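You operate a simulated robot arm through the tools that you are given. There is no shell and no other tool. Be economical: measure what you need, move in short steps, check, and stop when the job is done.

You run a simulated robot arm. Do the job below in one go: nothing can be reset, and whatever is moved stays where it is left.

JOB
Cover the seed tray, warm it till the lid mists, then air it.
Fine: valve to 3 (up to 45 C); once it mists, lid slider to AIR and valve down to 2.

Only the result counts: the job must be done as asked and must still hold three seconds after the hand-in. Knocking over, shifting, dropping, spilling or breaking anything else fails it. A push-on lid holds only when it is set on centred and level and pressed home; a screw cap is set on level and turned clockwise until tight.

ROBOT AND FRAMES
A 6-joint arm with a two-finger parallel gripper, fixed in place. Base frame: the origin is at the foot of the arm, x ahead of it, y to its left, z up. Lengths are in mm, angles in degrees, forces in N, time in s.
With the tool pointing down near the work surface it reaches from about 260 to 680 mm from the base axis. Its first joint turns from -166.0 to 166.0 degrees. Payload 4.1 kg.
The tool frame sits at the grasp point between the pads (the TCP): z along the fingers, y along the line on which they close. The tips reach 23 mm beyond it. The gripper opens to 94 mm. The fingers are 38 mm wide and 10 mm thick; the gripper's body (54 by 96 mm) begins 39 mm behind the TCP.
Orientation is that of the tool frame in the base frame, as a unit quaternion [x, y, z, w]. With the fingers straight down and closing along the base's y, the tool's x points along the base's -x, its y along +y and its z along -z.

CONTROLS
- The arm moves only by the tool send_rows. Its argument "moves" is a list that holds one entry, the list of rows, each a list of 7 numbers: the shift along the tool's x, y, z in cm, then the turn, a rotation vector about the tool's x, y, z in degrees, then the opening, from 0 (shut) to 1 (fully open). In form: [[[tx, ty, tz, rx, ry, rz, grip], ...]]. A call has 1 to 12 rows; each row shifts and turns the commanded pose from where the row before left it, along the tool's axes as they then stand. Each row takes 0.2 s and may step no farther than 50 mm and 8.6 degrees from the row before; otherwise, or with a gripper value out of range, the whole call is refused. Where a pose cannot be reached the arm comes as near as it can. A force on the tool above 40 N (or 10 N above the force at the start of the call, whichever is more), or a blocked arm, ends the call early, and 0.2 s more pass. The fingers move at their own pace (about 45 mm/s each) and stop on an object; they squeeze with about 41 N. The grip force told is the motor's: it shows also when the fingers shut on nothing. Time passes only in rows, and 0.2 s behind the last, so rows that do not move let the fingers close. It gives the time, the measured TCP pose, the force on the tool (base axes), the opening and the grip force at its end, in the units of the frame above (readings bear some noise).
- Cameras (640 x 400 px; columns grow to the right, rows downward): "scene" is fixed at [404, -646.5, 1607.8]; the picture's right is [0.97, -0.23, 0.00], its down [-0.13, -0.56, -0.82] and it looks along [0.19, 0.80, -0.57] (base axes); focal length 254 px, centre (320, 200). "wrist" rides on the gripper at [-39, 0, -44] in the tool frame; the picture's right is [0.00, -1.00, 0.00], its down [0.97, 0.00, -0.24] and it looks along [0.24, 0.00, 0.97] (tool axes); focal length 218 px, centre (320, 200). There is no depth. A picture from a camera that has moved, and an enlarged one, comes with that camera's place and axes in the base frame and with its lens. The place of the scene camera against the robot may be out by one fixed shift of up to 12 mm in any direction.
- snapshot(camera): a new picture of that camera. It takes no simulated time.
- raise_lower(by): slides the trunk up (or, below 0, down) by that many mm; the arm rides with it, the base frame stays. It gives what a move gives, with no picture.
- inspect(camera, box): a new picture of the part [left, top, right, bottom] of that camera's present view, enlarged. It takes no simulated time.
- close_job(): hands the job in; it is judged then, once.

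Go step by step. Nothing tells you positions but the pictures and the camera data: compare them with the known pose of the tool, close in by small moves and look again before you grip or let go. The budget is 120 turns and 84 pictures, counting those below and the enlarged ones. Unless the task says otherwise, let go and move clear before handing in, and close with one line.

The tools are called after "Request:" as name(argument=value, ...) on one line, values as JSON. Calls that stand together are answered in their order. send_rows: Moves the arm, as the interface text tells. Its arguments: {"type":"object","properties":{"moves":{"type":"array","items":{"type":"array","items":{"type":"array","items":{"type":"number"}}}}},"required":["moves"]} The other tools are called the same way: raise_lower (by) slides the trunk up or down; snapshot (camera) takes a picture; inspect (camera, box) takes an enlarged picture of a part of a camera's view; close_job () hands the job in.

At the start:

```text
time_s: 0.0
ee_pos: [284.7, 86.8, 1438.2]
ee_rot: [0.0, 1.0, 0.0, 0.0]
contact_force: [0.5, -1.1, 0.2]
gripper_width: 93.7
finger_force: 0.1
trunk travel left (down, up): [-566.0, 24.0]
```

scene: 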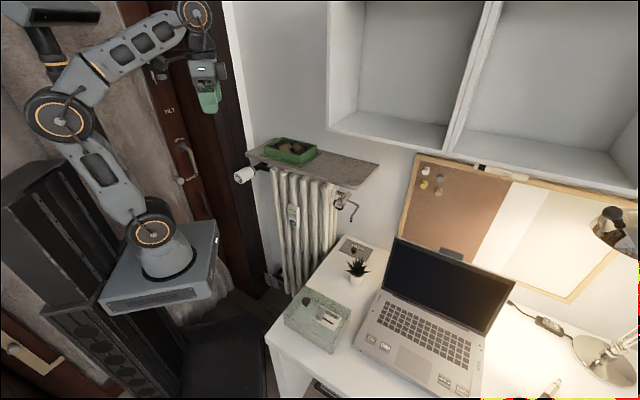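
wrist: 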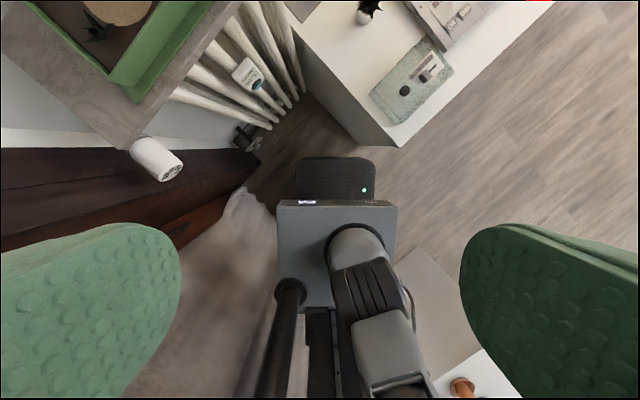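

I see a radiator with a shelf holding the green seed tray, a thermostatic valve head on its left end, and a desk with what looks like the lid (a greenish translucent box with a slider). I'll look closer first.

Request:
inspect(camera="scene", box=[225, 120, 385, 220])

Request:
inspect(camera="scene", box=[270, 225, 398, 360])

Request:
inspect(camera="wrist", box=[0, 0, 320, 200])

Request:
inspect(camera="wrist", box=[320, 0, 480, 140])

```text
4.00 times, centred on (305, 170) of scene
camera zoom: at [404.0, -646.5, 1607.8], right [0.97, -0.23, 0.0], down [-0.13, -0.56, -0.82], along [0.19, 0.8, -0.57], focal length 1016 px, centre (380, 320)
```

zoom: 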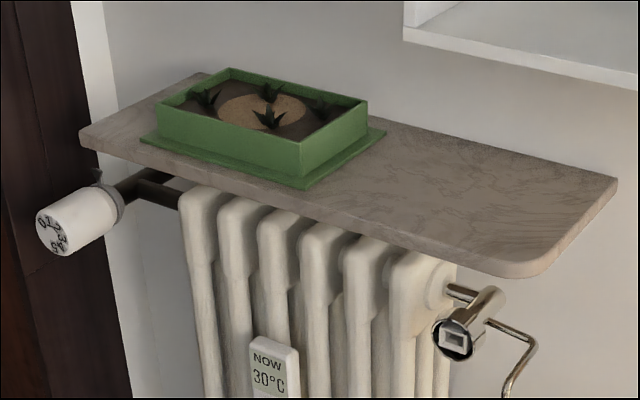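

```text
2.96 times, centred on (334, 292) of scene
camera zoom: at [404.0, -646.5, 1607.8], right [0.97, -0.23, 0.0], down [-0.13, -0.56, -0.82], along [0.19, 0.8, -0.57], focal length 753 px, centre (278, -74)
```

zoom: 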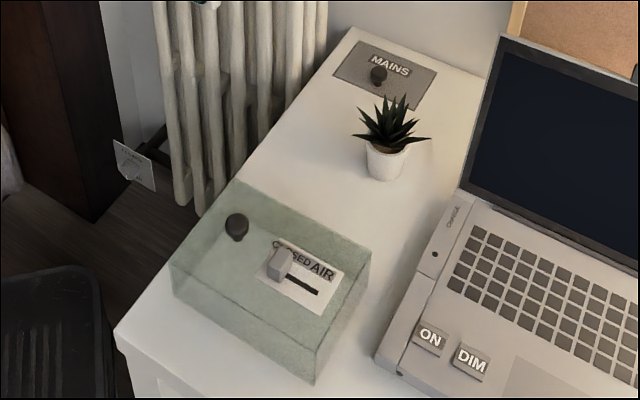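

```text
2.00 times, centred on (160, 100) of wrist
camera zoom: at [323.7, 87.3, 1480.5], right [0.0, -1.0, 0.0], down [-0.97, 0.0, 0.24], along [-0.24, 0.0, -0.97], focal length 436 px, centre (640, 400)
```

zoom: 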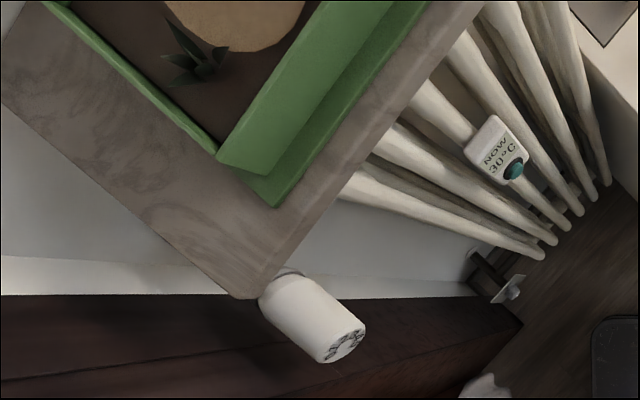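

```text
2.86 times, centred on (400, 70) of wrist
camera zoom: at [323.7, 87.3, 1480.5], right [0.0, -1.0, 0.0], down [-0.97, 0.0, 0.24], along [-0.24, 0.0, -0.97], focal length 624 px, centre (91, 571)
```

zoom: 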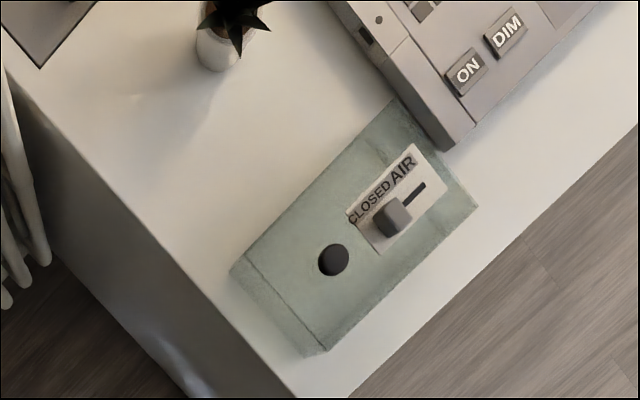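

Request:
inspect(camera="scene", box=[240, 250, 320, 300])

Request:
inspect(camera="scene", box=[232, 160, 264, 190])

Request:
inspect(camera="scene", box=[270, 190, 370, 250])

Request:
inspect(camera="wrist", box=[120, 120, 200, 190])

```text
8.00 times, centred on (280, 275) of scene
camera zoom: at [404.0, -646.5, 1607.8], right [0.97, -0.23, 0.0], down [-0.13, -0.56, -0.82], along [0.19, 0.8, -0.57], focal length 2033 px, centre (640, -400)
```

zoom: 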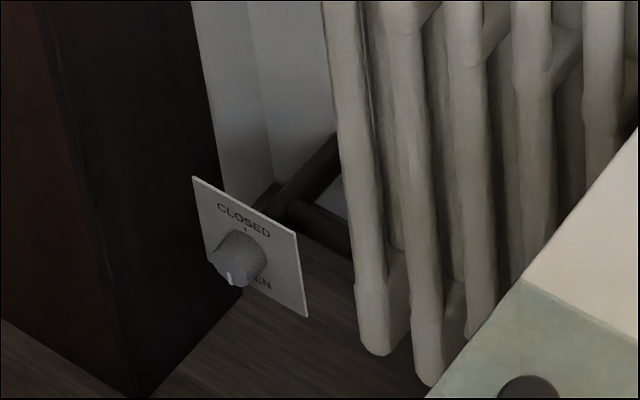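

```text
13.33 times, centred on (248, 175) of scene
camera zoom: at [404.0, -646.5, 1607.8], right [0.97, -0.23, 0.0], down [-0.13, -0.56, -0.82], along [0.19, 0.8, -0.57], focal length 3388 px, centre (1280, 533)
```

zoom: 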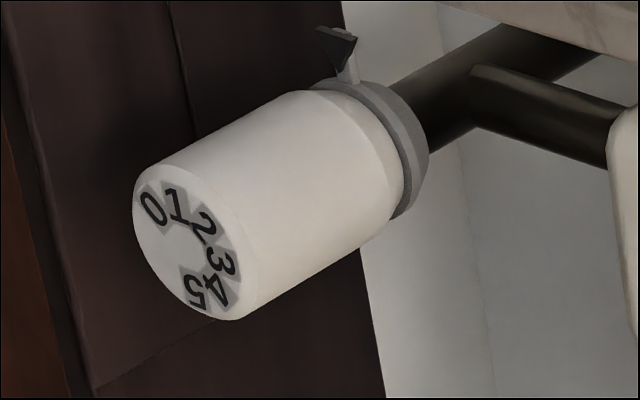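

```text
6.40 times, centred on (320, 220) of scene
camera zoom: at [404.0, -646.5, 1607.8], right [0.97, -0.23, 0.0], down [-0.13, -0.56, -0.82], along [0.19, 0.8, -0.57], focal length 1626 px, centre (320, 72)
```

zoom: 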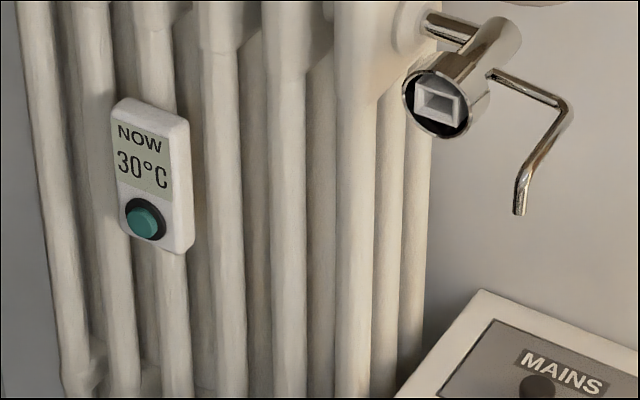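

```text
5.71 times, centred on (160, 155) of wrist
camera zoom: at [323.7, 87.3, 1480.5], right [0.0, -1.0, 0.0], down [-0.97, 0.0, 0.24], along [-0.24, 0.0, -0.97], focal length 1247 px, centre (1234, 457)
```

zoom: 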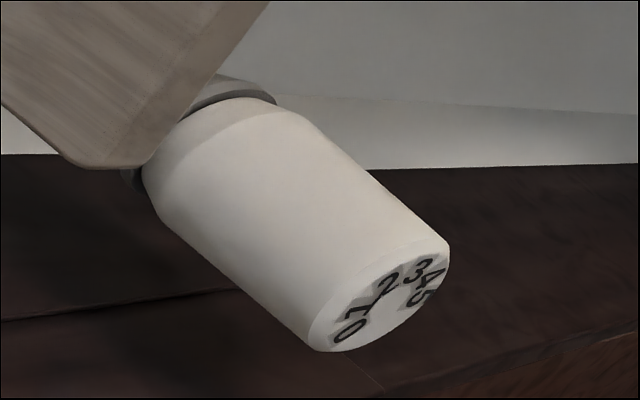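

The valve head face is at about (274, 382, 1050), pointing away from the wall along roughly (-0.7,-0.7), with its pointer on top reading about 1. The lid knob is near (470,-141,835). I'll lower the trunk and go over the lid to look.

Request:
raise_lower(by=-300)

Request:
send_rows(moves=[[[-2.75, -3.8, 0, 0, 0, 0, 1], [-2.75, -3.8, 0, 0, 0, 0, 1], [-2.75, -3.8, 0, 0, 0, 0, 1], [-2.75, -3.8, 0, 0, 0, 0, 1], [-2.75, -3.8, 0, 0, 0, 0, 1], [-2.75, -3.8, 0, 0, 0, 0, 1]]])

Request:
snapshot(camera="wrist")

Request:
snapshot(camera="scene")

```text
time_s: 3.0
ee_pos: [284.6, 87.5, 1136.8]
ee_rot: [0.0, 1.0, 0.0, 0.0]
contact_force: [0.9, 0.6, -0.1]
gripper_width: 93.7
finger_force: 0.1
trunk travel left (down, up): [-266.0, 324.0]
```

```text
time_s: 4.4
ee_pos: [446.8, -136.8, 1126.6]
ee_rot: [0.0, 1.0, -0.001, 0.001]
contact_force: [0.3, 0.2, 0.4]
gripper_width: 94.1
finger_force: 0.0
out of reach, approached as far as the arm can: row 6
trunk travel left (down, up): [-266.0, 324.0]
```

```text
73 pictures are left
camera wrist: at [485.1, -136.9, 1170.6], right [0.0, -1.0, 0.0], down [-0.97, 0.0, 0.24], along [-0.24, 0.0, -0.97], focal length 218 px, centre (320, 200)
```

wrist: 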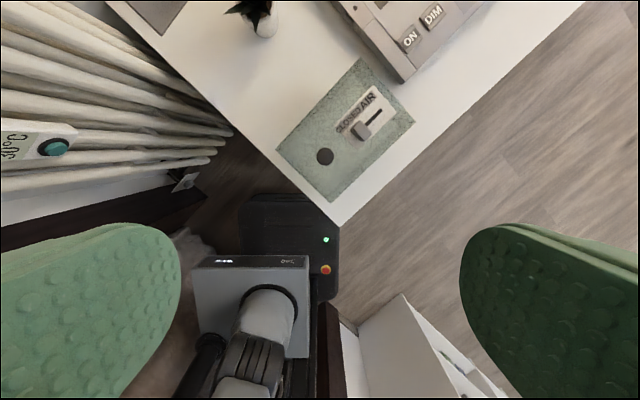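

```text
72 pictures are left
```

scene: 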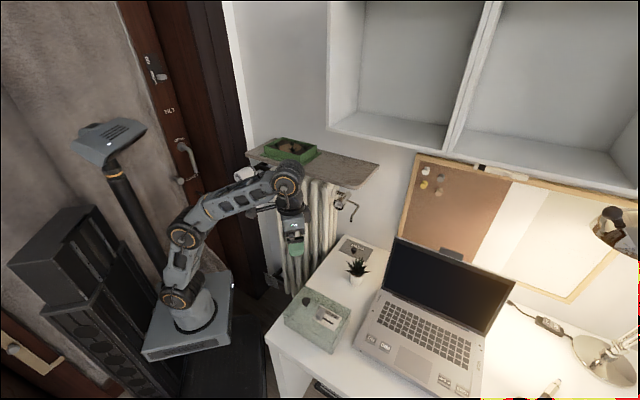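

The lid is about 175 x 128 mm, its long axis along about (0.72,-0.69), with the knob off-centre at (470,-144) and the slider on the other end. I'll lower further and turn the tool so that the fingers close along the lid's long axis.

Request:
raise_lower(by=-150)

Request:
send_rows(moves=[[[0, 0, 0, 0, 0, -7.6, 1], [0, 0, 0, 0, 0, -7.6, 1], [0, 0, 0, 0, 0, -7.6, 1], [0, 0, 0, 0, 0, -7.6, 1], [0, 0, 0, 0, 0, -7.6, 1], [0, 0, 0, 0, 0, -7.0, 1]]])

Request:
snapshot(camera="wrist")

```text
time_s: 6.2
ee_pos: [446.4, -136.6, 975.8]
ee_rot: [0.0, 1.0, -0.001, 0.001]
contact_force: [-0.7, -0.2, 0.1]
gripper_width: 93.8
finger_force: 0.0
trunk travel left (down, up): [-116.0, 474.0]
```

```text
time_s: 7.5
ee_pos: [446.4, -136.5, 977.0]
ee_rot: [-0.384, 0.923, -0.001, 0.001]
contact_force: [0.6, -0.5, 1.0]
gripper_width: 94.0
finger_force: 0.1
trunk travel left (down, up): [-116.0, 474.0]
```

```text
71 pictures are left
camera wrist: at [474.1, -109.0, 1020.2], right [0.71, -0.71, 0.0], down [-0.69, -0.69, 0.24], along [-0.17, -0.17, -0.97], focal length 218 px, centre (320, 200)
```

wrist: 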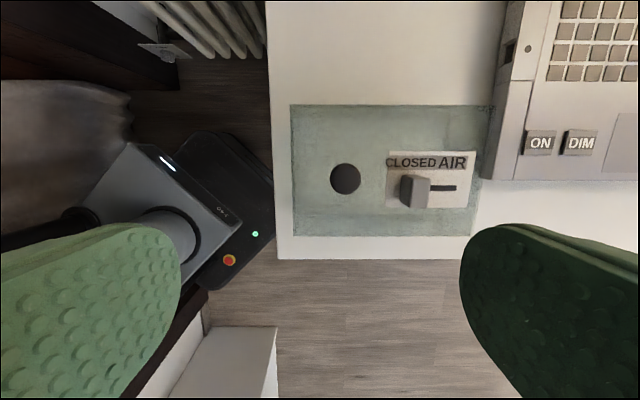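

Request:
inspect(camera="wrist", box=[280, 90, 500, 250])

Request:
inspect(camera="scene", box=[280, 280, 360, 360])

```text
2.50 times, centred on (390, 170) of wrist
camera zoom: at [474.1, -109.0, 1020.2], right [0.71, -0.71, 0.0], down [-0.69, -0.69, 0.24], along [-0.17, -0.17, -0.97], focal length 546 px, centre (145, 275)
```

zoom: 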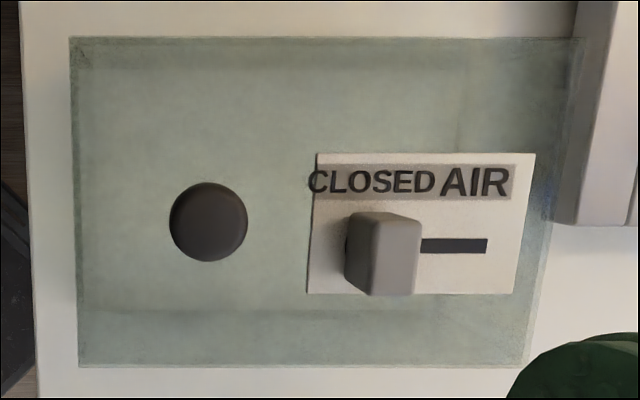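

```text
5.00 times, centred on (320, 320) of scene
camera zoom: at [404.0, -646.5, 1607.8], right [0.97, -0.23, 0.0], down [-0.13, -0.56, -0.82], along [0.19, 0.8, -0.57], focal length 1271 px, centre (320, -400)
```

zoom: 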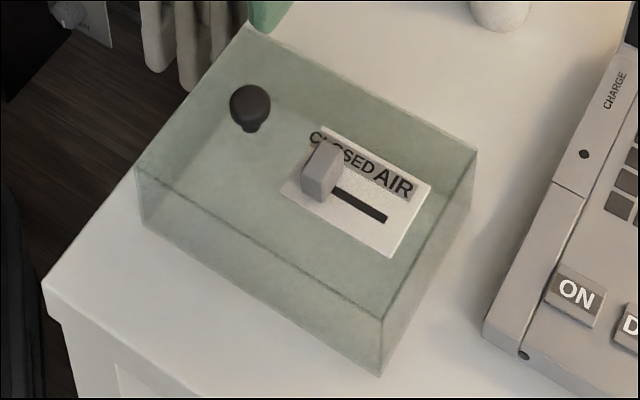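

The knob is at about (470.2,-144.6) with its head centre at z≈830 and the lid top at z≈805, aligned with the tool's 45° yaw. I'll half-close, centre above it and look again.

Request:
send_rows(moves=[[[-0.55, -1.13, 2.0, 0, 0, 0, 0.5], [-0.56, -1.13, 3.0, 0, 0, 0, 0.5], [0, 0, 3.0, 0, 0, 0, 0.5], [0, 0, 1.0, 0, 0, 0, 0.5], [0, 0, 0, 0, 0, 0, 0.5]]])

Request:
snapshot(camera="wrist")

Request:
inspect(camera="scene", box=[260, 240, 380, 360])

```text
time_s: 8.8
ee_pos: [469.1, -144.3, 886.1]
ee_rot: [-0.384, 0.923, -0.001, 0.002]
contact_force: [-0.4, 0.2, -0.2]
gripper_width: 46.9
finger_force: 0.1
trunk travel left (down, up): [-116.0, 474.0]
```

```text
68 pictures are left
camera wrist: at [496.6, -117.2, 929.8], right [0.71, -0.71, 0.0], down [-0.69, -0.69, 0.24], along [-0.17, -0.17, -0.97], focal length 218 px, centre (320, 200)
```

wrist: 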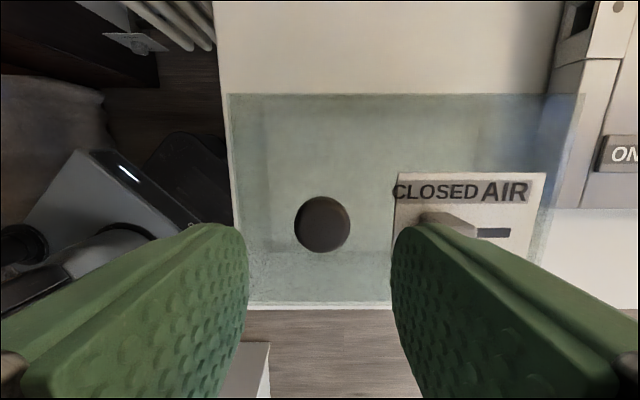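

```text
3.33 times, centred on (320, 300) of scene
camera zoom: at [404.0, -646.5, 1607.8], right [0.97, -0.23, 0.0], down [-0.13, -0.56, -0.82], along [0.19, 0.8, -0.57], focal length 847 px, centre (320, -133)
```

zoom: 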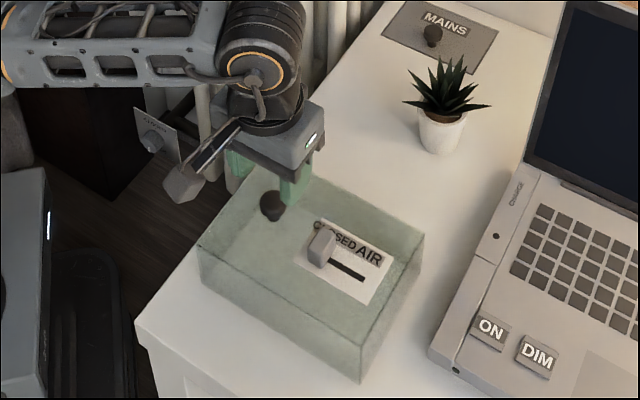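

Well centred on the knob. Descending onto it.

Request:
send_rows(moves=[[[0, 0, 2.0, 0, 0, 0, 0.5], [0, 0, 1.5, 0, 0, 0, 0.5], [0, 0, 1.0, 0, 0, 0, 0.5], [0, 0, 0.7, 0, 0, 0, 0.5], [0, 0, 0, 0, 0, 0, 0.5]]])

Request:
snapshot(camera="wrist")

Request:
inspect(camera="scene", box=[280, 270, 360, 350])

```text
time_s: 9.9
ee_pos: [469.8, -144.7, 836.0]
ee_rot: [-0.383, 0.924, -0.001, 0.001]
contact_force: [0.0, 0.8, 0.3]
gripper_width: 46.8
finger_force: 0.1
trunk travel left (down, up): [-116.0, 474.0]
```

```text
66 pictures are left
camera wrist: at [497.6, -117.6, 878.6], right [0.71, -0.71, 0.0], down [-0.69, -0.69, 0.24], along [-0.17, -0.17, -0.97], focal length 218 px, centre (320, 200)
```

wrist: 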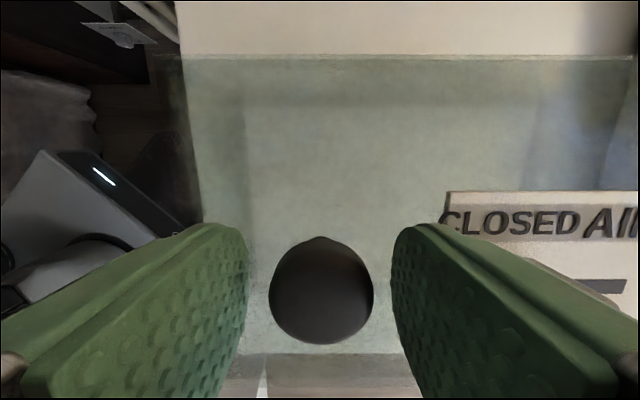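

```text
5.00 times, centred on (320, 310) of scene
camera zoom: at [404.0, -646.5, 1607.8], right [0.97, -0.23, 0.0], down [-0.13, -0.56, -0.82], along [0.19, 0.8, -0.57], focal length 1271 px, centre (320, -350)
```

zoom: 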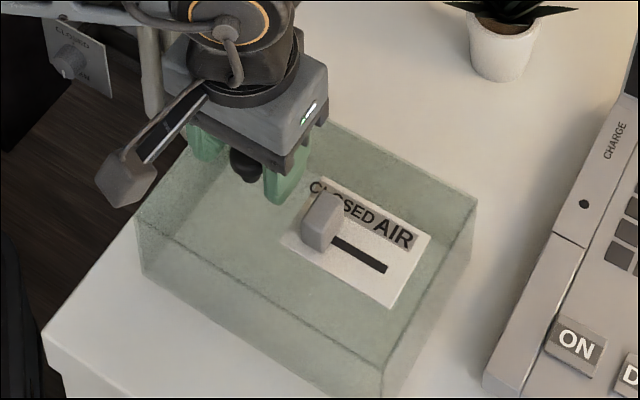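

Knob is between the pads. Down 3 mm more and close.

Request:
send_rows(moves=[[[0, 0, 0.3, 0, 0, 0, 0.5], [0, 0, 0, 0, 0, 0, 0], [0, 0, 0, 0, 0, 0, 0], [0, 0, 0, 0, 0, 0, 0], [0, 0, 0, 0, 0, 0, 0]]])

Request:
send_rows(moves=[[[0, 0, -1, 0, 0, 0, 0], [0, 0, -2, 0, 0, 0, 0], [0, 0, 0, 0, 0, 0, 0]]])

Request:
snapshot(camera="wrist")

Request:
inspect(camera="scene", box=[270, 260, 370, 360])

```text
time_s: 11.2
ee_pos: [469.3, -144.3, 833.0]
ee_rot: [-0.383, 0.924, -0.001, 0.002]
contact_force: [1.5, -0.2, 1.5]
gripper_width: 26.5
finger_force: 41.5
trunk travel left (down, up): [-116.0, 474.0]
```

```text
time_s: 11.9
ee_pos: [469.0, -143.3, 860.6]
ee_rot: [-0.383, 0.924, -0.002, 0.002]
contact_force: [0.2, -0.1, 0.0]
gripper_width: 26.7
finger_force: 41.3
trunk travel left (down, up): [-116.0, 474.0]
```

```text
64 pictures are left
camera wrist: at [497.5, -116.4, 904.3], right [0.71, -0.71, 0.0], down [-0.69, -0.69, 0.24], along [-0.17, -0.17, -0.97], focal length 218 px, centre (320, 200)
```

wrist: 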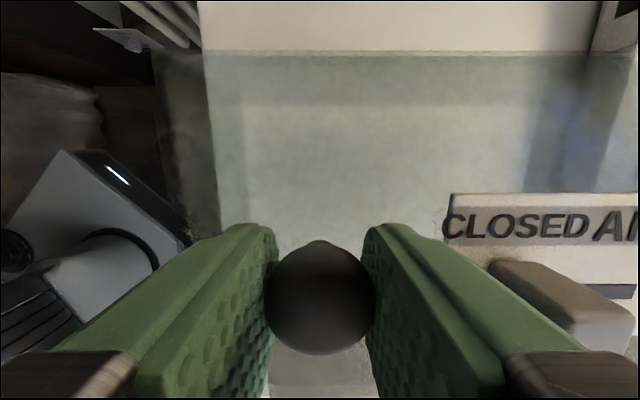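

```text
4.00 times, centred on (320, 310) of scene
camera zoom: at [404.0, -646.5, 1607.8], right [0.97, -0.23, 0.0], down [-0.13, -0.56, -0.82], along [0.19, 0.8, -0.57], focal length 1016 px, centre (320, -240)
```

zoom: 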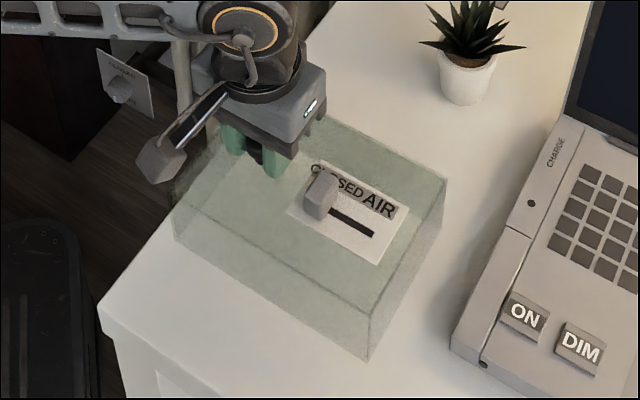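

The lid is lifted and level, with its centre 44 mm from the TCP along the tool's -y and its bottom about 103 mm below the TCP. The tray is near (499, 299) with its flange at z≈1178. I'll raise the trunk and move to a standoff on the robot's side of the shelf.

Request:
raise_lower(by=460)

Request:
send_rows(moves=[[[2.2, 3.5, 0, 0, 0, 0, 0], [2.2, 3.5, -1, 0, 0, 0, 0], [0, 4.0, -1, 0, 0, 0, 0], [0, 4.0, -1, 0, 0, 0, 0], [0, 4.0, -1, 0, 0, 0, 0], [-1, 4.0, 0, 0, 0, 0, 0], [-1, 4.0, 0, 0, 0, 0, 0], [-1, 4.0, 0, 0, 0, 0, 0], [-1, 3, 0, 0, 0, 0, 0]]])

Request:
snapshot(camera="wrist")

Request:
snapshot(camera="scene")

```text
refused: 460 is not a number from -400 to 400
```

```text
time_s: 13.9
ee_pos: [231.9, 98.5, 897.3]
ee_rot: [-0.381, 0.924, -0.002, -0.01]
contact_force: [0.2, 0.0, -0.7]
gripper_width: 26.7
finger_force: 41.3
trunk travel left (down, up): [-116.0, 474.0]
```

```text
62 pictures are left
camera wrist: at [260.1, 125.9, 940.3], right [0.71, -0.71, 0.0], down [-0.68, -0.68, 0.26], along [-0.19, -0.18, -0.97], focal length 218 px, centre (320, 200)
```

wrist: 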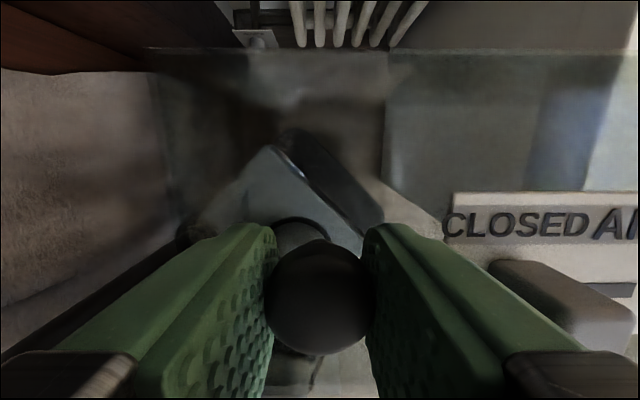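

```text
61 pictures are left
```

scene: 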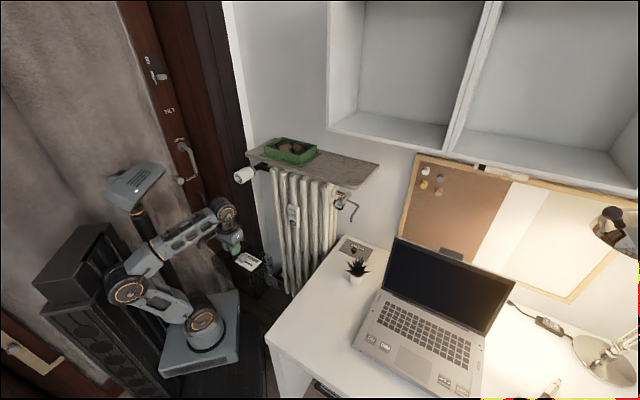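

The raise was refused (limit 400), but the lid moved freely and clear of everything. Raising now in this clear position.

Request:
raise_lower(by=400)

Request:
snapshot(camera="scene")

```text
time_s: 17.8
ee_pos: [224.1, 93.4, 1302.7]
ee_rot: [-0.383, 0.924, -0.002, 0.001]
contact_force: [-0.6, 0.4, -1.1]
gripper_width: 26.7
finger_force: 41.2
trunk travel left (down, up): [-516.0, 74.0]
```

```text
60 pictures are left
```

scene: 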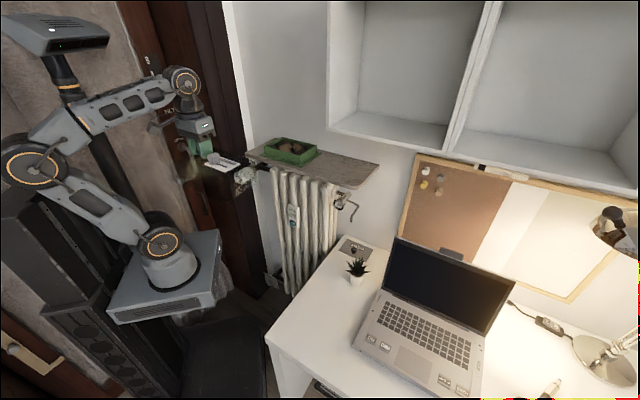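

Request:
send_rows(moves=[[[0, 0, -3.0, 0, 0, 0, 0], [0, 0, -3.0, 0, 0, 0, 0], [0, 0, -1.2, 0, 0, 0, 0], [-3, -0.1, 0, 0, 0, 0, 0], [-3, -0.1, 0, 0, 0, 0, 0], [-3, -0.1, 0, 0, 0, 0, 0], [-3, -0.1, 0, 0, 0, 0, 0], [-3, -0.1, 0, 0, 0, 0, 0], [0, 0, 0, 0, 0, 0, 0]]])

Request:
snapshot(camera="wrist")

Request:
inspect(camera="scene", box=[160, 60, 360, 200])

```text
time_s: 19.8
ee_pos: [336.0, 198.5, 1375.3]
ee_rot: [-0.383, 0.924, -0.001, 0.002]
contact_force: [0.3, 0.7, -0.8]
gripper_width: 26.6
finger_force: 41.1
trunk travel left (down, up): [-516.0, 74.0]
```

```text
59 pictures are left
camera wrist: at [362.6, 223.5, 1419.4], right [0.71, -0.71, 0.0], down [-0.69, -0.69, 0.24], along [-0.17, -0.17, -0.97], focal length 218 px, centre (320, 200)
```

wrist: 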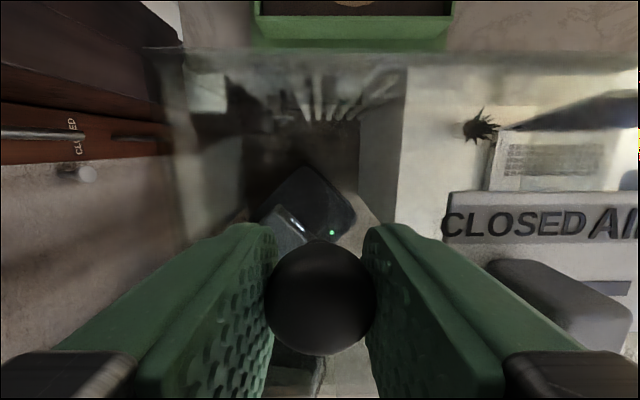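

```text
2.86 times, centred on (260, 130) of scene
camera zoom: at [404.0, -646.5, 1607.8], right [0.97, -0.23, 0.0], down [-0.13, -0.56, -0.82], along [0.19, 0.8, -0.57], focal length 726 px, centre (491, 400)
```

zoom: 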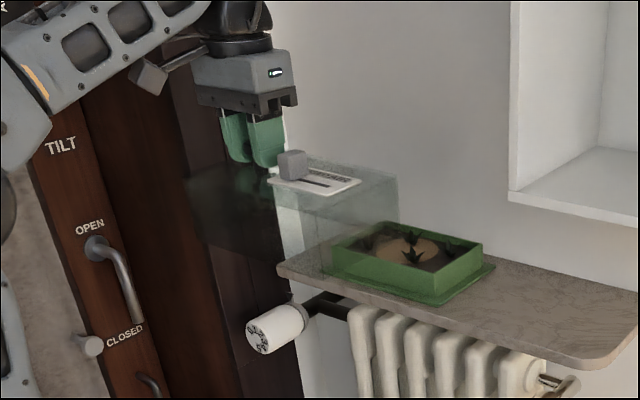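

Request:
inspect(camera="wrist", box=[220, 0, 480, 80])

```text
2.46 times, centred on (350, 40) of wrist
camera zoom: at [362.6, 223.5, 1419.4], right [0.71, -0.71, 0.0], down [-0.69, -0.69, 0.24], along [-0.17, -0.17, -0.97], focal length 537 px, centre (246, 594)
```

zoom: 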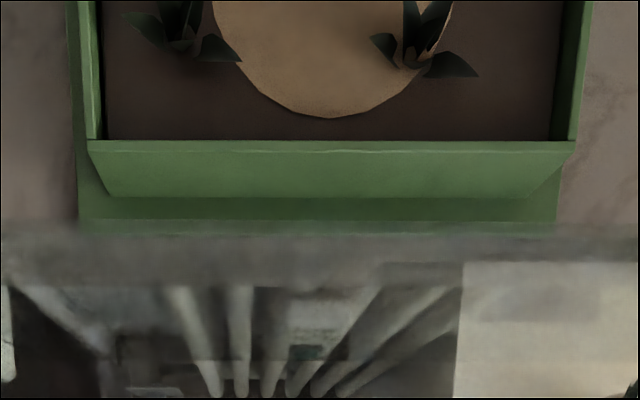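

The lid is parallel to the tray. The tray centre lies about 204 mm ahead of the lid centre and 14 mm to the left. I'll go forward in stages and check with both cameras.

Request:
send_rows(moves=[[[-3.0, 0.47, 0, 0, 0, 0, 0], [-3.0, 0.47, 0, 0, 0, 0, 0], [-3.0, 0.47, 0, 0, 0, 0, 0], [-2.5, 0, 0, 0, 0, 0, 0], [-2.0, 0, 0, 0, 0, 0, 0], [0, 0, 0, 0, 0, 0, 0]]])

Request:
snapshot(camera="wrist")

Request:
inspect(camera="scene", box=[220, 70, 360, 190])

```text
time_s: 21.2
ee_pos: [408.9, 294.6, 1353.5]
ee_rot: [-0.383, 0.924, -0.002, 0.003]
contact_force: [-0.6, -0.3, -0.6]
gripper_width: 26.3
finger_force: 41.1
out of reach, approached as far as the arm can: row 3, 4, 5
trunk travel left (down, up): [-516.0, 74.0]
```

```text
56 pictures are left
camera wrist: at [436.7, 321.0, 1396.5], right [0.71, -0.71, 0.0], down [-0.69, -0.69, 0.24], along [-0.16, -0.17, -0.97], focal length 218 px, centre (320, 200)
```

wrist: 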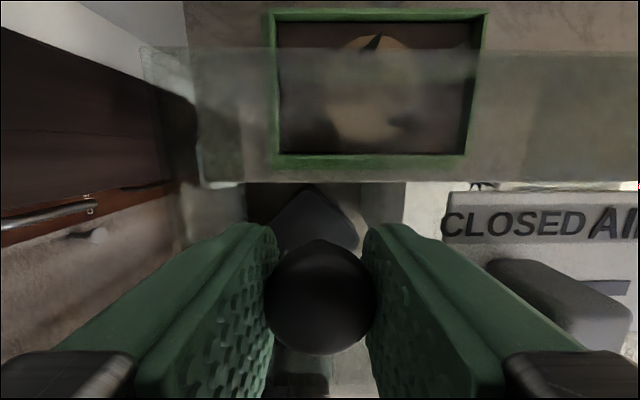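

```text
3.33 times, centred on (290, 130) of scene
camera zoom: at [404.0, -646.5, 1607.8], right [0.97, -0.23, 0.0], down [-0.13, -0.56, -0.82], along [0.19, 0.8, -0.57], focal length 847 px, centre (420, 433)
```

zoom: 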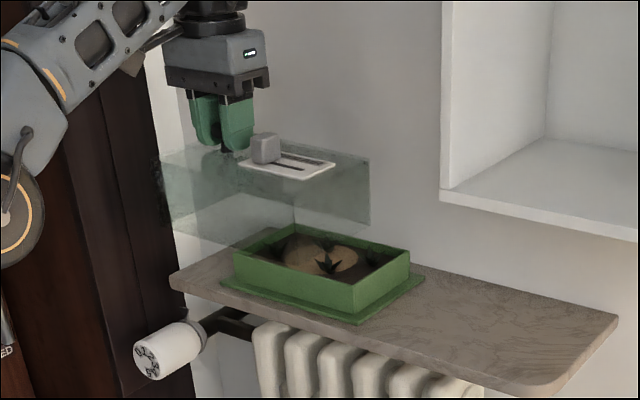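

Reach is limited at this height, so I'll raise the trunk and lower the arm relative to it.

Request:
raise_lower(by=72)

Request:
send_rows(moves=[[[0, 0, 2.5, 0, 0, 0, 0], [0, 0, 2.5, 0, 0, 0, 0], [0, 0, 0, 0, 0, 0, 0]]])

Request:
inspect(camera="wrist", box=[220, 0, 540, 200])

```text
time_s: 22.3
ee_pos: [408.6, 293.5, 1424.4]
ee_rot: [-0.383, 0.924, -0.001, 0.002]
contact_force: [-0.5, 0.1, -1.3]
gripper_width: 26.8
finger_force: 40.9
trunk travel left (down, up): [-588.0, 2.0]
```

```text
time_s: 23.1
ee_pos: [409.5, 293.3, 1374.7]
ee_rot: [-0.384, 0.923, -0.001, 0.003]
contact_force: [-0.8, 0.2, -0.6]
gripper_width: 26.7
finger_force: 41.0
trunk travel left (down, up): [-588.0, 2.0]
```

```text
2.00 times, centred on (380, 100) of wrist
camera zoom: at [436.9, 320.4, 1418.4], right [0.71, -0.71, 0.0], down [-0.69, -0.69, 0.24], along [-0.16, -0.17, -0.97], focal length 436 px, centre (200, 400)
```

zoom: 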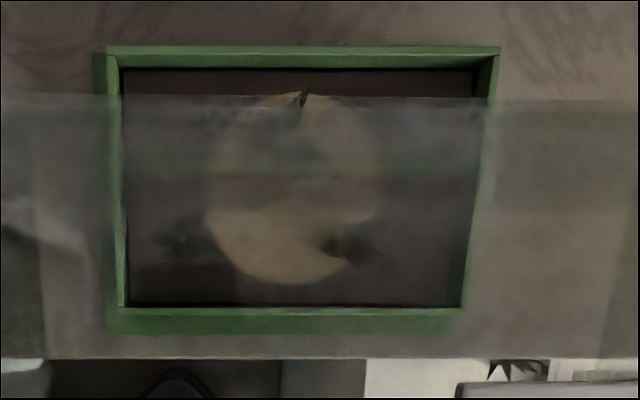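

Through the lid the tray rim is clear: the lid needs 85 mm more forward and about 1.4 mm right. Moving and lowering to just above the rim.

Request:
send_rows(moves=[[[-2.5, -0.14, 0.5, 0, 0, 0, 0], [-2.5, 0, 1, 0, 0, 0, 0], [-2.5, 0, 1, 0, 0, 0, 0], [-1.0, 0, 1, 0, 0, 0, 0], [0, 0, 1, 0, 0, 0, 0], [0, 0, 0, 0, 0, 0, 0], [0, 0, 0, 0, 0, 0, 0]]])

Request:
snapshot(camera="wrist")

Request:
inspect(camera="scene", box=[240, 90, 350, 180])

```text
time_s: 24.7
ee_pos: [470.9, 352.8, 1329.4]
ee_rot: [-0.383, 0.924, -0.001, 0.002]
contact_force: [-0.2, 0.7, -1.9]
gripper_width: 26.6
finger_force: 40.9
trunk travel left (down, up): [-588.0, 2.0]
```

```text
53 pictures are left
camera wrist: at [498.0, 379.7, 1374.2], right [0.71, -0.71, 0.0], down [-0.69, -0.69, 0.24], along [-0.16, -0.17, -0.97], focal length 218 px, centre (320, 200)
```

wrist: 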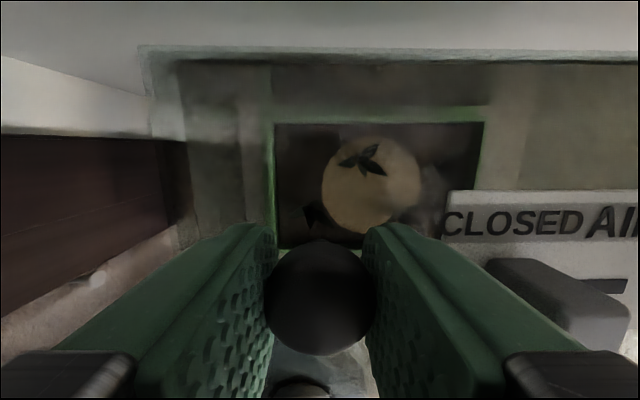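

```text
4.44 times, centred on (295, 135) of scene
camera zoom: at [404.0, -646.5, 1607.8], right [0.97, -0.23, 0.0], down [-0.13, -0.56, -0.82], along [0.19, 0.8, -0.57], focal length 1130 px, centre (431, 489)
```

zoom: 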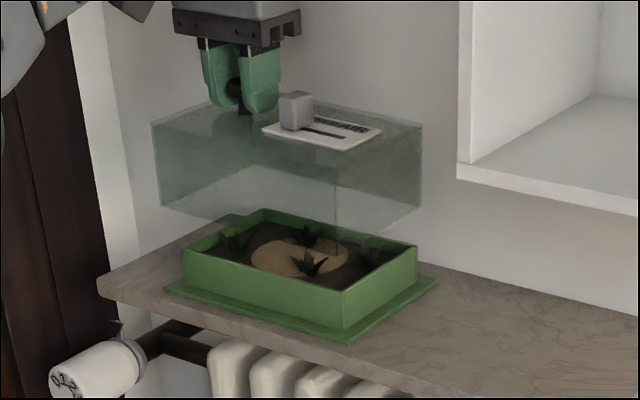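

Request:
inspect(camera="wrist", box=[220, 40, 540, 240])

```text
2.00 times, centred on (380, 140) of wrist
camera zoom: at [498.0, 379.7, 1374.2], right [0.71, -0.71, 0.0], down [-0.69, -0.69, 0.24], along [-0.16, -0.17, -0.97], focal length 436 px, centre (200, 320)
```

zoom: 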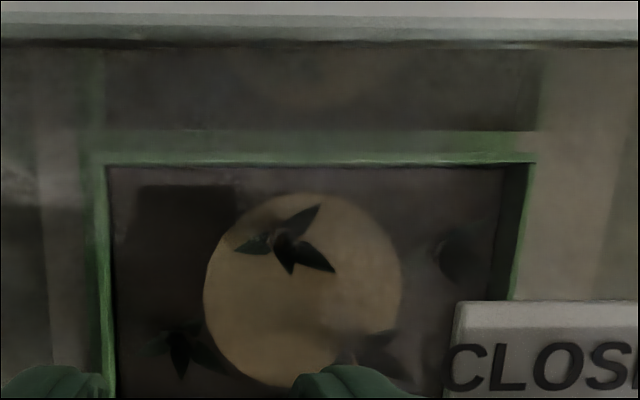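

Nearly aligned. Lower a bit more so the lid's lower edge is just above the rim, then compare.

Request:
send_rows(moves=[[[0, 0, 1.0, 0, 0, 0, 0], [0, 0, 0.8, 0, 0, 0, 0], [0, 0, 0, 0, 0, 0, 0]]])

Request:
inspect(camera="wrist", box=[120, 20, 640, 345])

Request:
inspect(camera="scene", box=[245, 100, 335, 170])

```text
time_s: 25.5
ee_pos: [469.7, 353.5, 1312.4]
ee_rot: [-0.382, 0.924, -0.001, 0.002]
contact_force: [-0.2, -0.5, -1.7]
gripper_width: 26.4
finger_force: 40.7
trunk travel left (down, up): [-588.0, 2.0]
```

```text
1.23 times, centred on (380, 182) of wrist
camera zoom: at [497.6, 380.5, 1356.1], right [0.71, -0.71, 0.0], down [-0.69, -0.69, 0.24], along [-0.16, -0.17, -0.97], focal length 269 px, centre (246, 222)
```

zoom: 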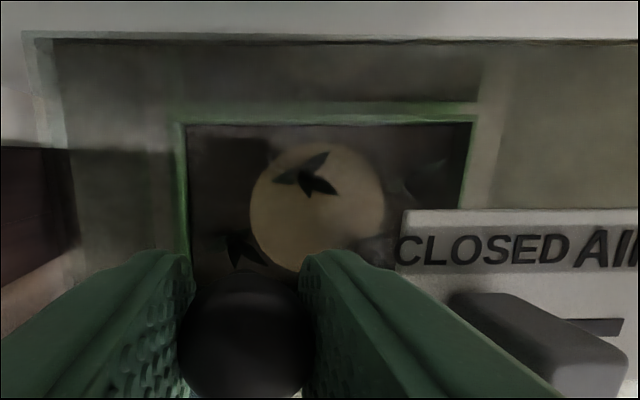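

```text
5.71 times, centred on (290, 135) of scene
camera zoom: at [404.0, -646.5, 1607.8], right [0.97, -0.23, 0.0], down [-0.13, -0.56, -0.82], along [0.19, 0.8, -0.57], focal length 1452 px, centre (491, 571)
```

zoom: 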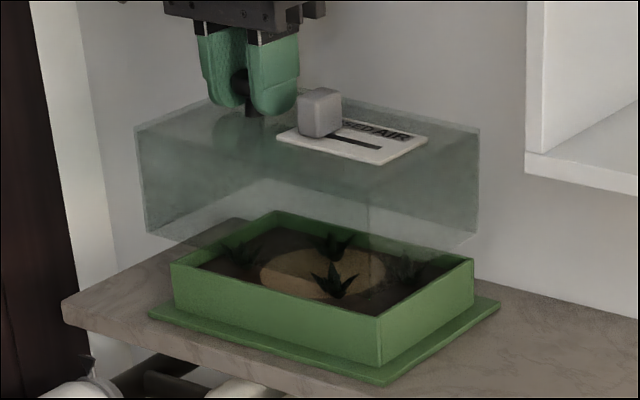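

Request:
inspect(camera="scene", box=[260, 110, 300, 165])

Request:
inspect(camera="scene", box=[295, 110, 335, 165])

Request:
inspect(camera="wrist", box=[120, 20, 280, 120])

```text
7.27 times, centred on (280, 138) of scene
camera zoom: at [404.0, -646.5, 1607.8], right [0.97, -0.23, 0.0], down [-0.13, -0.56, -0.82], along [0.19, 0.8, -0.57], focal length 1848 px, centre (611, 654)
```

zoom: 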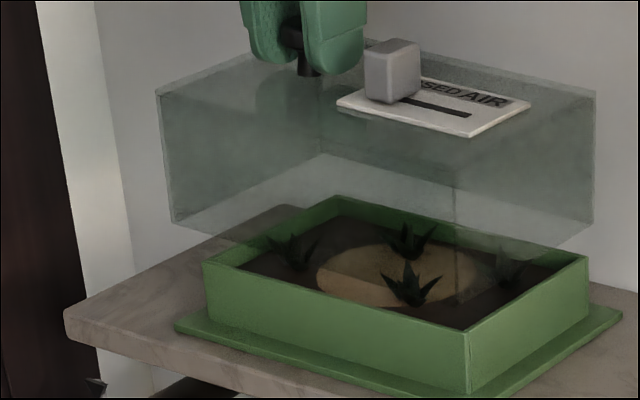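

```text
7.27 times, centred on (315, 138) of scene
camera zoom: at [404.0, -646.5, 1607.8], right [0.97, -0.23, 0.0], down [-0.13, -0.56, -0.82], along [0.19, 0.8, -0.57], focal length 1848 px, centre (356, 654)
```

zoom: 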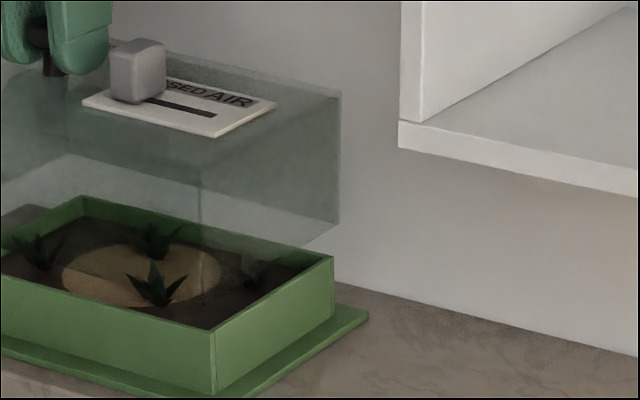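

```text
4.00 times, centred on (200, 70) of wrist
camera zoom: at [497.6, 380.5, 1356.1], right [0.71, -0.71, 0.0], down [-0.69, -0.69, 0.24], along [-0.16, -0.17, -0.97], focal length 873 px, centre (800, 720)
```

zoom: 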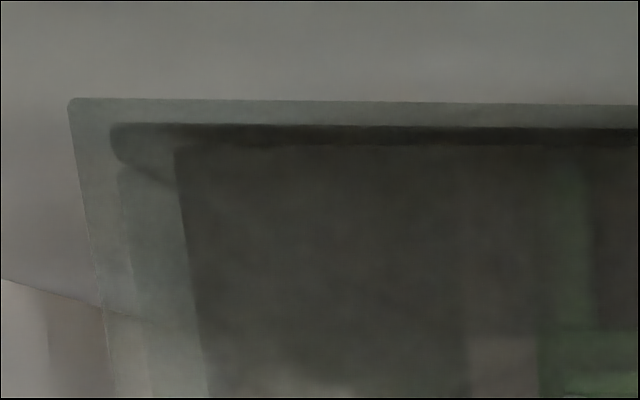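

The comparison indicates the slider end of the lid sags about 1.7° in the grip. I'll level it with a small tool rotation and look again.

Request:
send_rows(moves=[[[0, 0, 0, 1.7, 0, 0, 0], [0, 0, 0, 0, 0, 0, 0]]])

Request:
inspect(camera="scene", box=[260, 110, 300, 165])

Request:
inspect(camera="wrist", box=[220, 60, 540, 240])

```text
time_s: 26.1
ee_pos: [469.2, 352.6, 1311.6]
ee_rot: [-0.382, 0.924, -0.014, 0.008]
contact_force: [0.1, 0.1, -0.2]
gripper_width: 26.5
finger_force: 41.1
trunk travel left (down, up): [-588.0, 2.0]
```

```text
7.27 times, centred on (280, 138) of scene
camera zoom: at [404.0, -646.5, 1607.8], right [0.97, -0.23, 0.0], down [-0.13, -0.56, -0.82], along [0.19, 0.8, -0.57], focal length 1848 px, centre (611, 654)
```

zoom: 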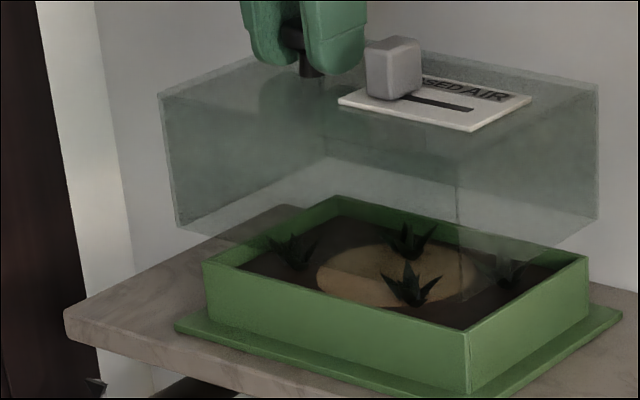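

```text
2.00 times, centred on (380, 150) of wrist
camera zoom: at [497.0, 381.1, 1355.8], right [0.71, -0.71, 0.03], down [-0.69, -0.68, 0.24], along [-0.14, -0.19, -0.97], focal length 436 px, centre (200, 300)
```

zoom: 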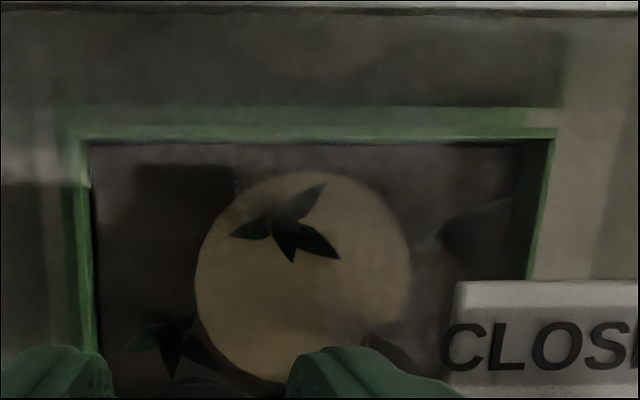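

The lid is now level. Averaging both views, it needs about 2 mm forward and 3 mm right. I'll apply that and lower slowly past the rim, watching the force.

Request:
send_rows(moves=[[[-0.2, -0.3, 0, 0, 0, 0, 0], [0, 0, 0.8, 0, 0, 0, 0], [0, 0, 0.6, 0, 0, 0, 0], [0, 0, 0.4, 0, 0, 0, 0], [0, 0, 0.4, 0, 0, 0, 0], [0, 0, 0.4, 0, 0, 0, 0], [0, 0, 0, 0, 0, 0, 0]]])

Request:
inspect(camera="scene", box=[260, 110, 300, 165])

Request:
inspect(camera="wrist", box=[120, 20, 640, 345])

```text
time_s: 27.7
ee_pos: [475.2, 351.3, 1286.0]
ee_rot: [-0.382, 0.924, -0.015, 0.009]
contact_force: [0.4, -0.4, -0.7]
gripper_width: 26.6
finger_force: 41.8
trunk travel left (down, up): [-588.0, 2.0]
```

```text
7.27 times, centred on (280, 138) of scene
camera zoom: at [404.0, -646.5, 1607.8], right [0.97, -0.23, 0.0], down [-0.13, -0.56, -0.82], along [0.19, 0.8, -0.57], focal length 1848 px, centre (611, 654)
```

zoom: 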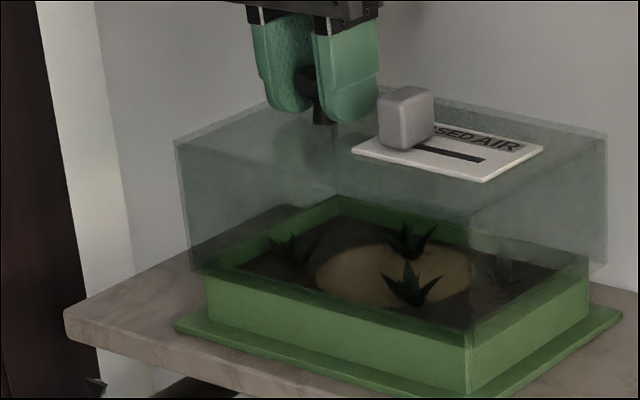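

```text
1.23 times, centred on (380, 182) of wrist
camera zoom: at [501.7, 379.6, 1330.2], right [0.71, -0.71, 0.03], down [-0.69, -0.68, 0.24], along [-0.14, -0.19, -0.97], focal length 269 px, centre (246, 222)
```

zoom: 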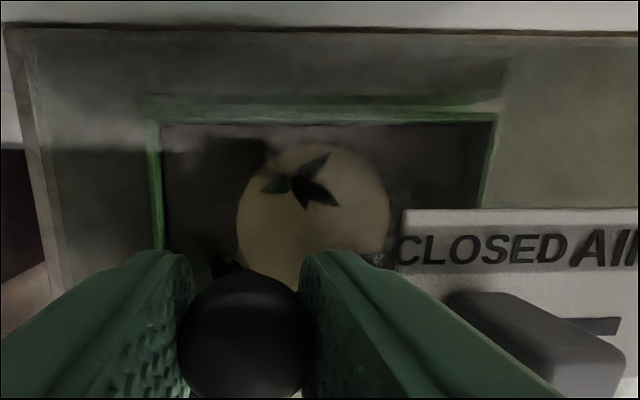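

The skirt has just passed the rim without contact and looks well centred (about 2 mm right). Correcting slightly and continuing down.

Request:
send_rows(moves=[[[0, 0.15, 0, 0, 0, 0, 0], [0, 0.03, 0.6, 0, 0, 0, 0], [0, 0.03, 0.6, 0, 0, 0, 0], [0, 0.02, 0.6, 0, 0, 0, 0], [0, 0.02, 0.5, 0, 0, 0, 0], [0, 0, 0, 0, 0, 0, 0]]])

Request:
inspect(camera="scene", box=[260, 110, 300, 165])

```text
time_s: 29.1
ee_pos: [475.2, 353.0, 1263.0]
ee_rot: [-0.383, 0.924, -0.014, 0.009]
contact_force: [-0.7, 1.1, -0.7]
gripper_width: 26.4
finger_force: 40.8
trunk travel left (down, up): [-588.0, 2.0]
```

```text
7.27 times, centred on (280, 138) of scene
camera zoom: at [404.0, -646.5, 1607.8], right [0.97, -0.23, 0.0], down [-0.13, -0.56, -0.82], along [0.19, 0.8, -0.57], focal length 1848 px, centre (611, 654)
```

zoom: 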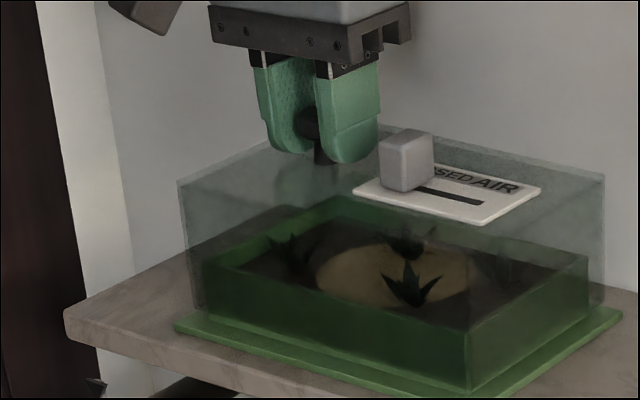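

Lid surrounds the box cleanly; lower on to contact with the flange.

Request:
send_rows(moves=[[[0, 0.02, 0.4, 0, 0, 0, 0], [0, 0.01, 0.3, 0, 0, 0, 0], [0, 0.01, 0.3, 0, 0, 0, 0], [0, 0, 0.2, 0, 0, 0, 0], [0, 0, 0.2, 0, 0, 0, 0], [0, 0, 0, 0, 0, 0, 0]]])

Request:
inspect(camera="scene", box=[260, 110, 300, 165])

```text
time_s: 30.5
ee_pos: [473.8, 352.9, 1253.3]
ee_rot: [-0.382, 0.924, -0.013, 0.011]
contact_force: [6.4, 7.5, 36.2]
gripper_width: 26.4
finger_force: 41.9
trunk travel left (down, up): [-588.0, 2.0]
```

```text
7.27 times, centred on (280, 138) of scene
camera zoom: at [404.0, -646.5, 1607.8], right [0.97, -0.23, 0.0], down [-0.13, -0.56, -0.82], along [0.19, 0.8, -0.57], focal length 1848 px, centre (611, 654)
```

zoom: 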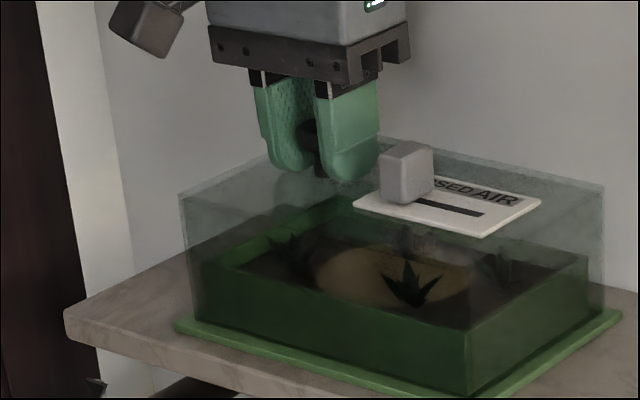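

Contact at the predicted height with 36 N. I'll press a little more, then look at the seating all round.

Request:
send_rows(moves=[[[0, 0, 0.15, 0, 0, 0, 0], [0, 0, 0.15, 0, 0, 0, 0], [0, 0, 0.1, 0, 0, 0, 0], [0, 0, 0, 0, 0, 0, 0]]])

Request:
inspect(camera="scene", box=[265, 130, 325, 170])

```text
time_s: 31.0
ee_pos: [472.7, 351.9, 1253.2]
ee_rot: [-0.383, 0.924, -0.012, 0.013]
contact_force: [-3.3, 0.7, 11.0]
gripper_width: 26.1
finger_force: 41.2
trunk travel left (down, up): [-588.0, 2.0]
stopped in row 2: the force on the tool passed its limit (the readings are from after the stop); the commanded pose is now the measured one
```

```text
10.00 times, centred on (295, 150) of scene
camera zoom: at [404.0, -646.5, 1607.8], right [0.97, -0.23, 0.0], down [-0.13, -0.56, -0.82], along [0.19, 0.8, -0.57], focal length 2541 px, centre (570, 700)
```

zoom: 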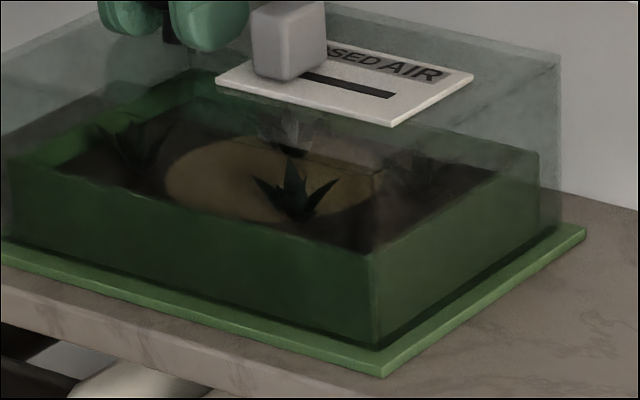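

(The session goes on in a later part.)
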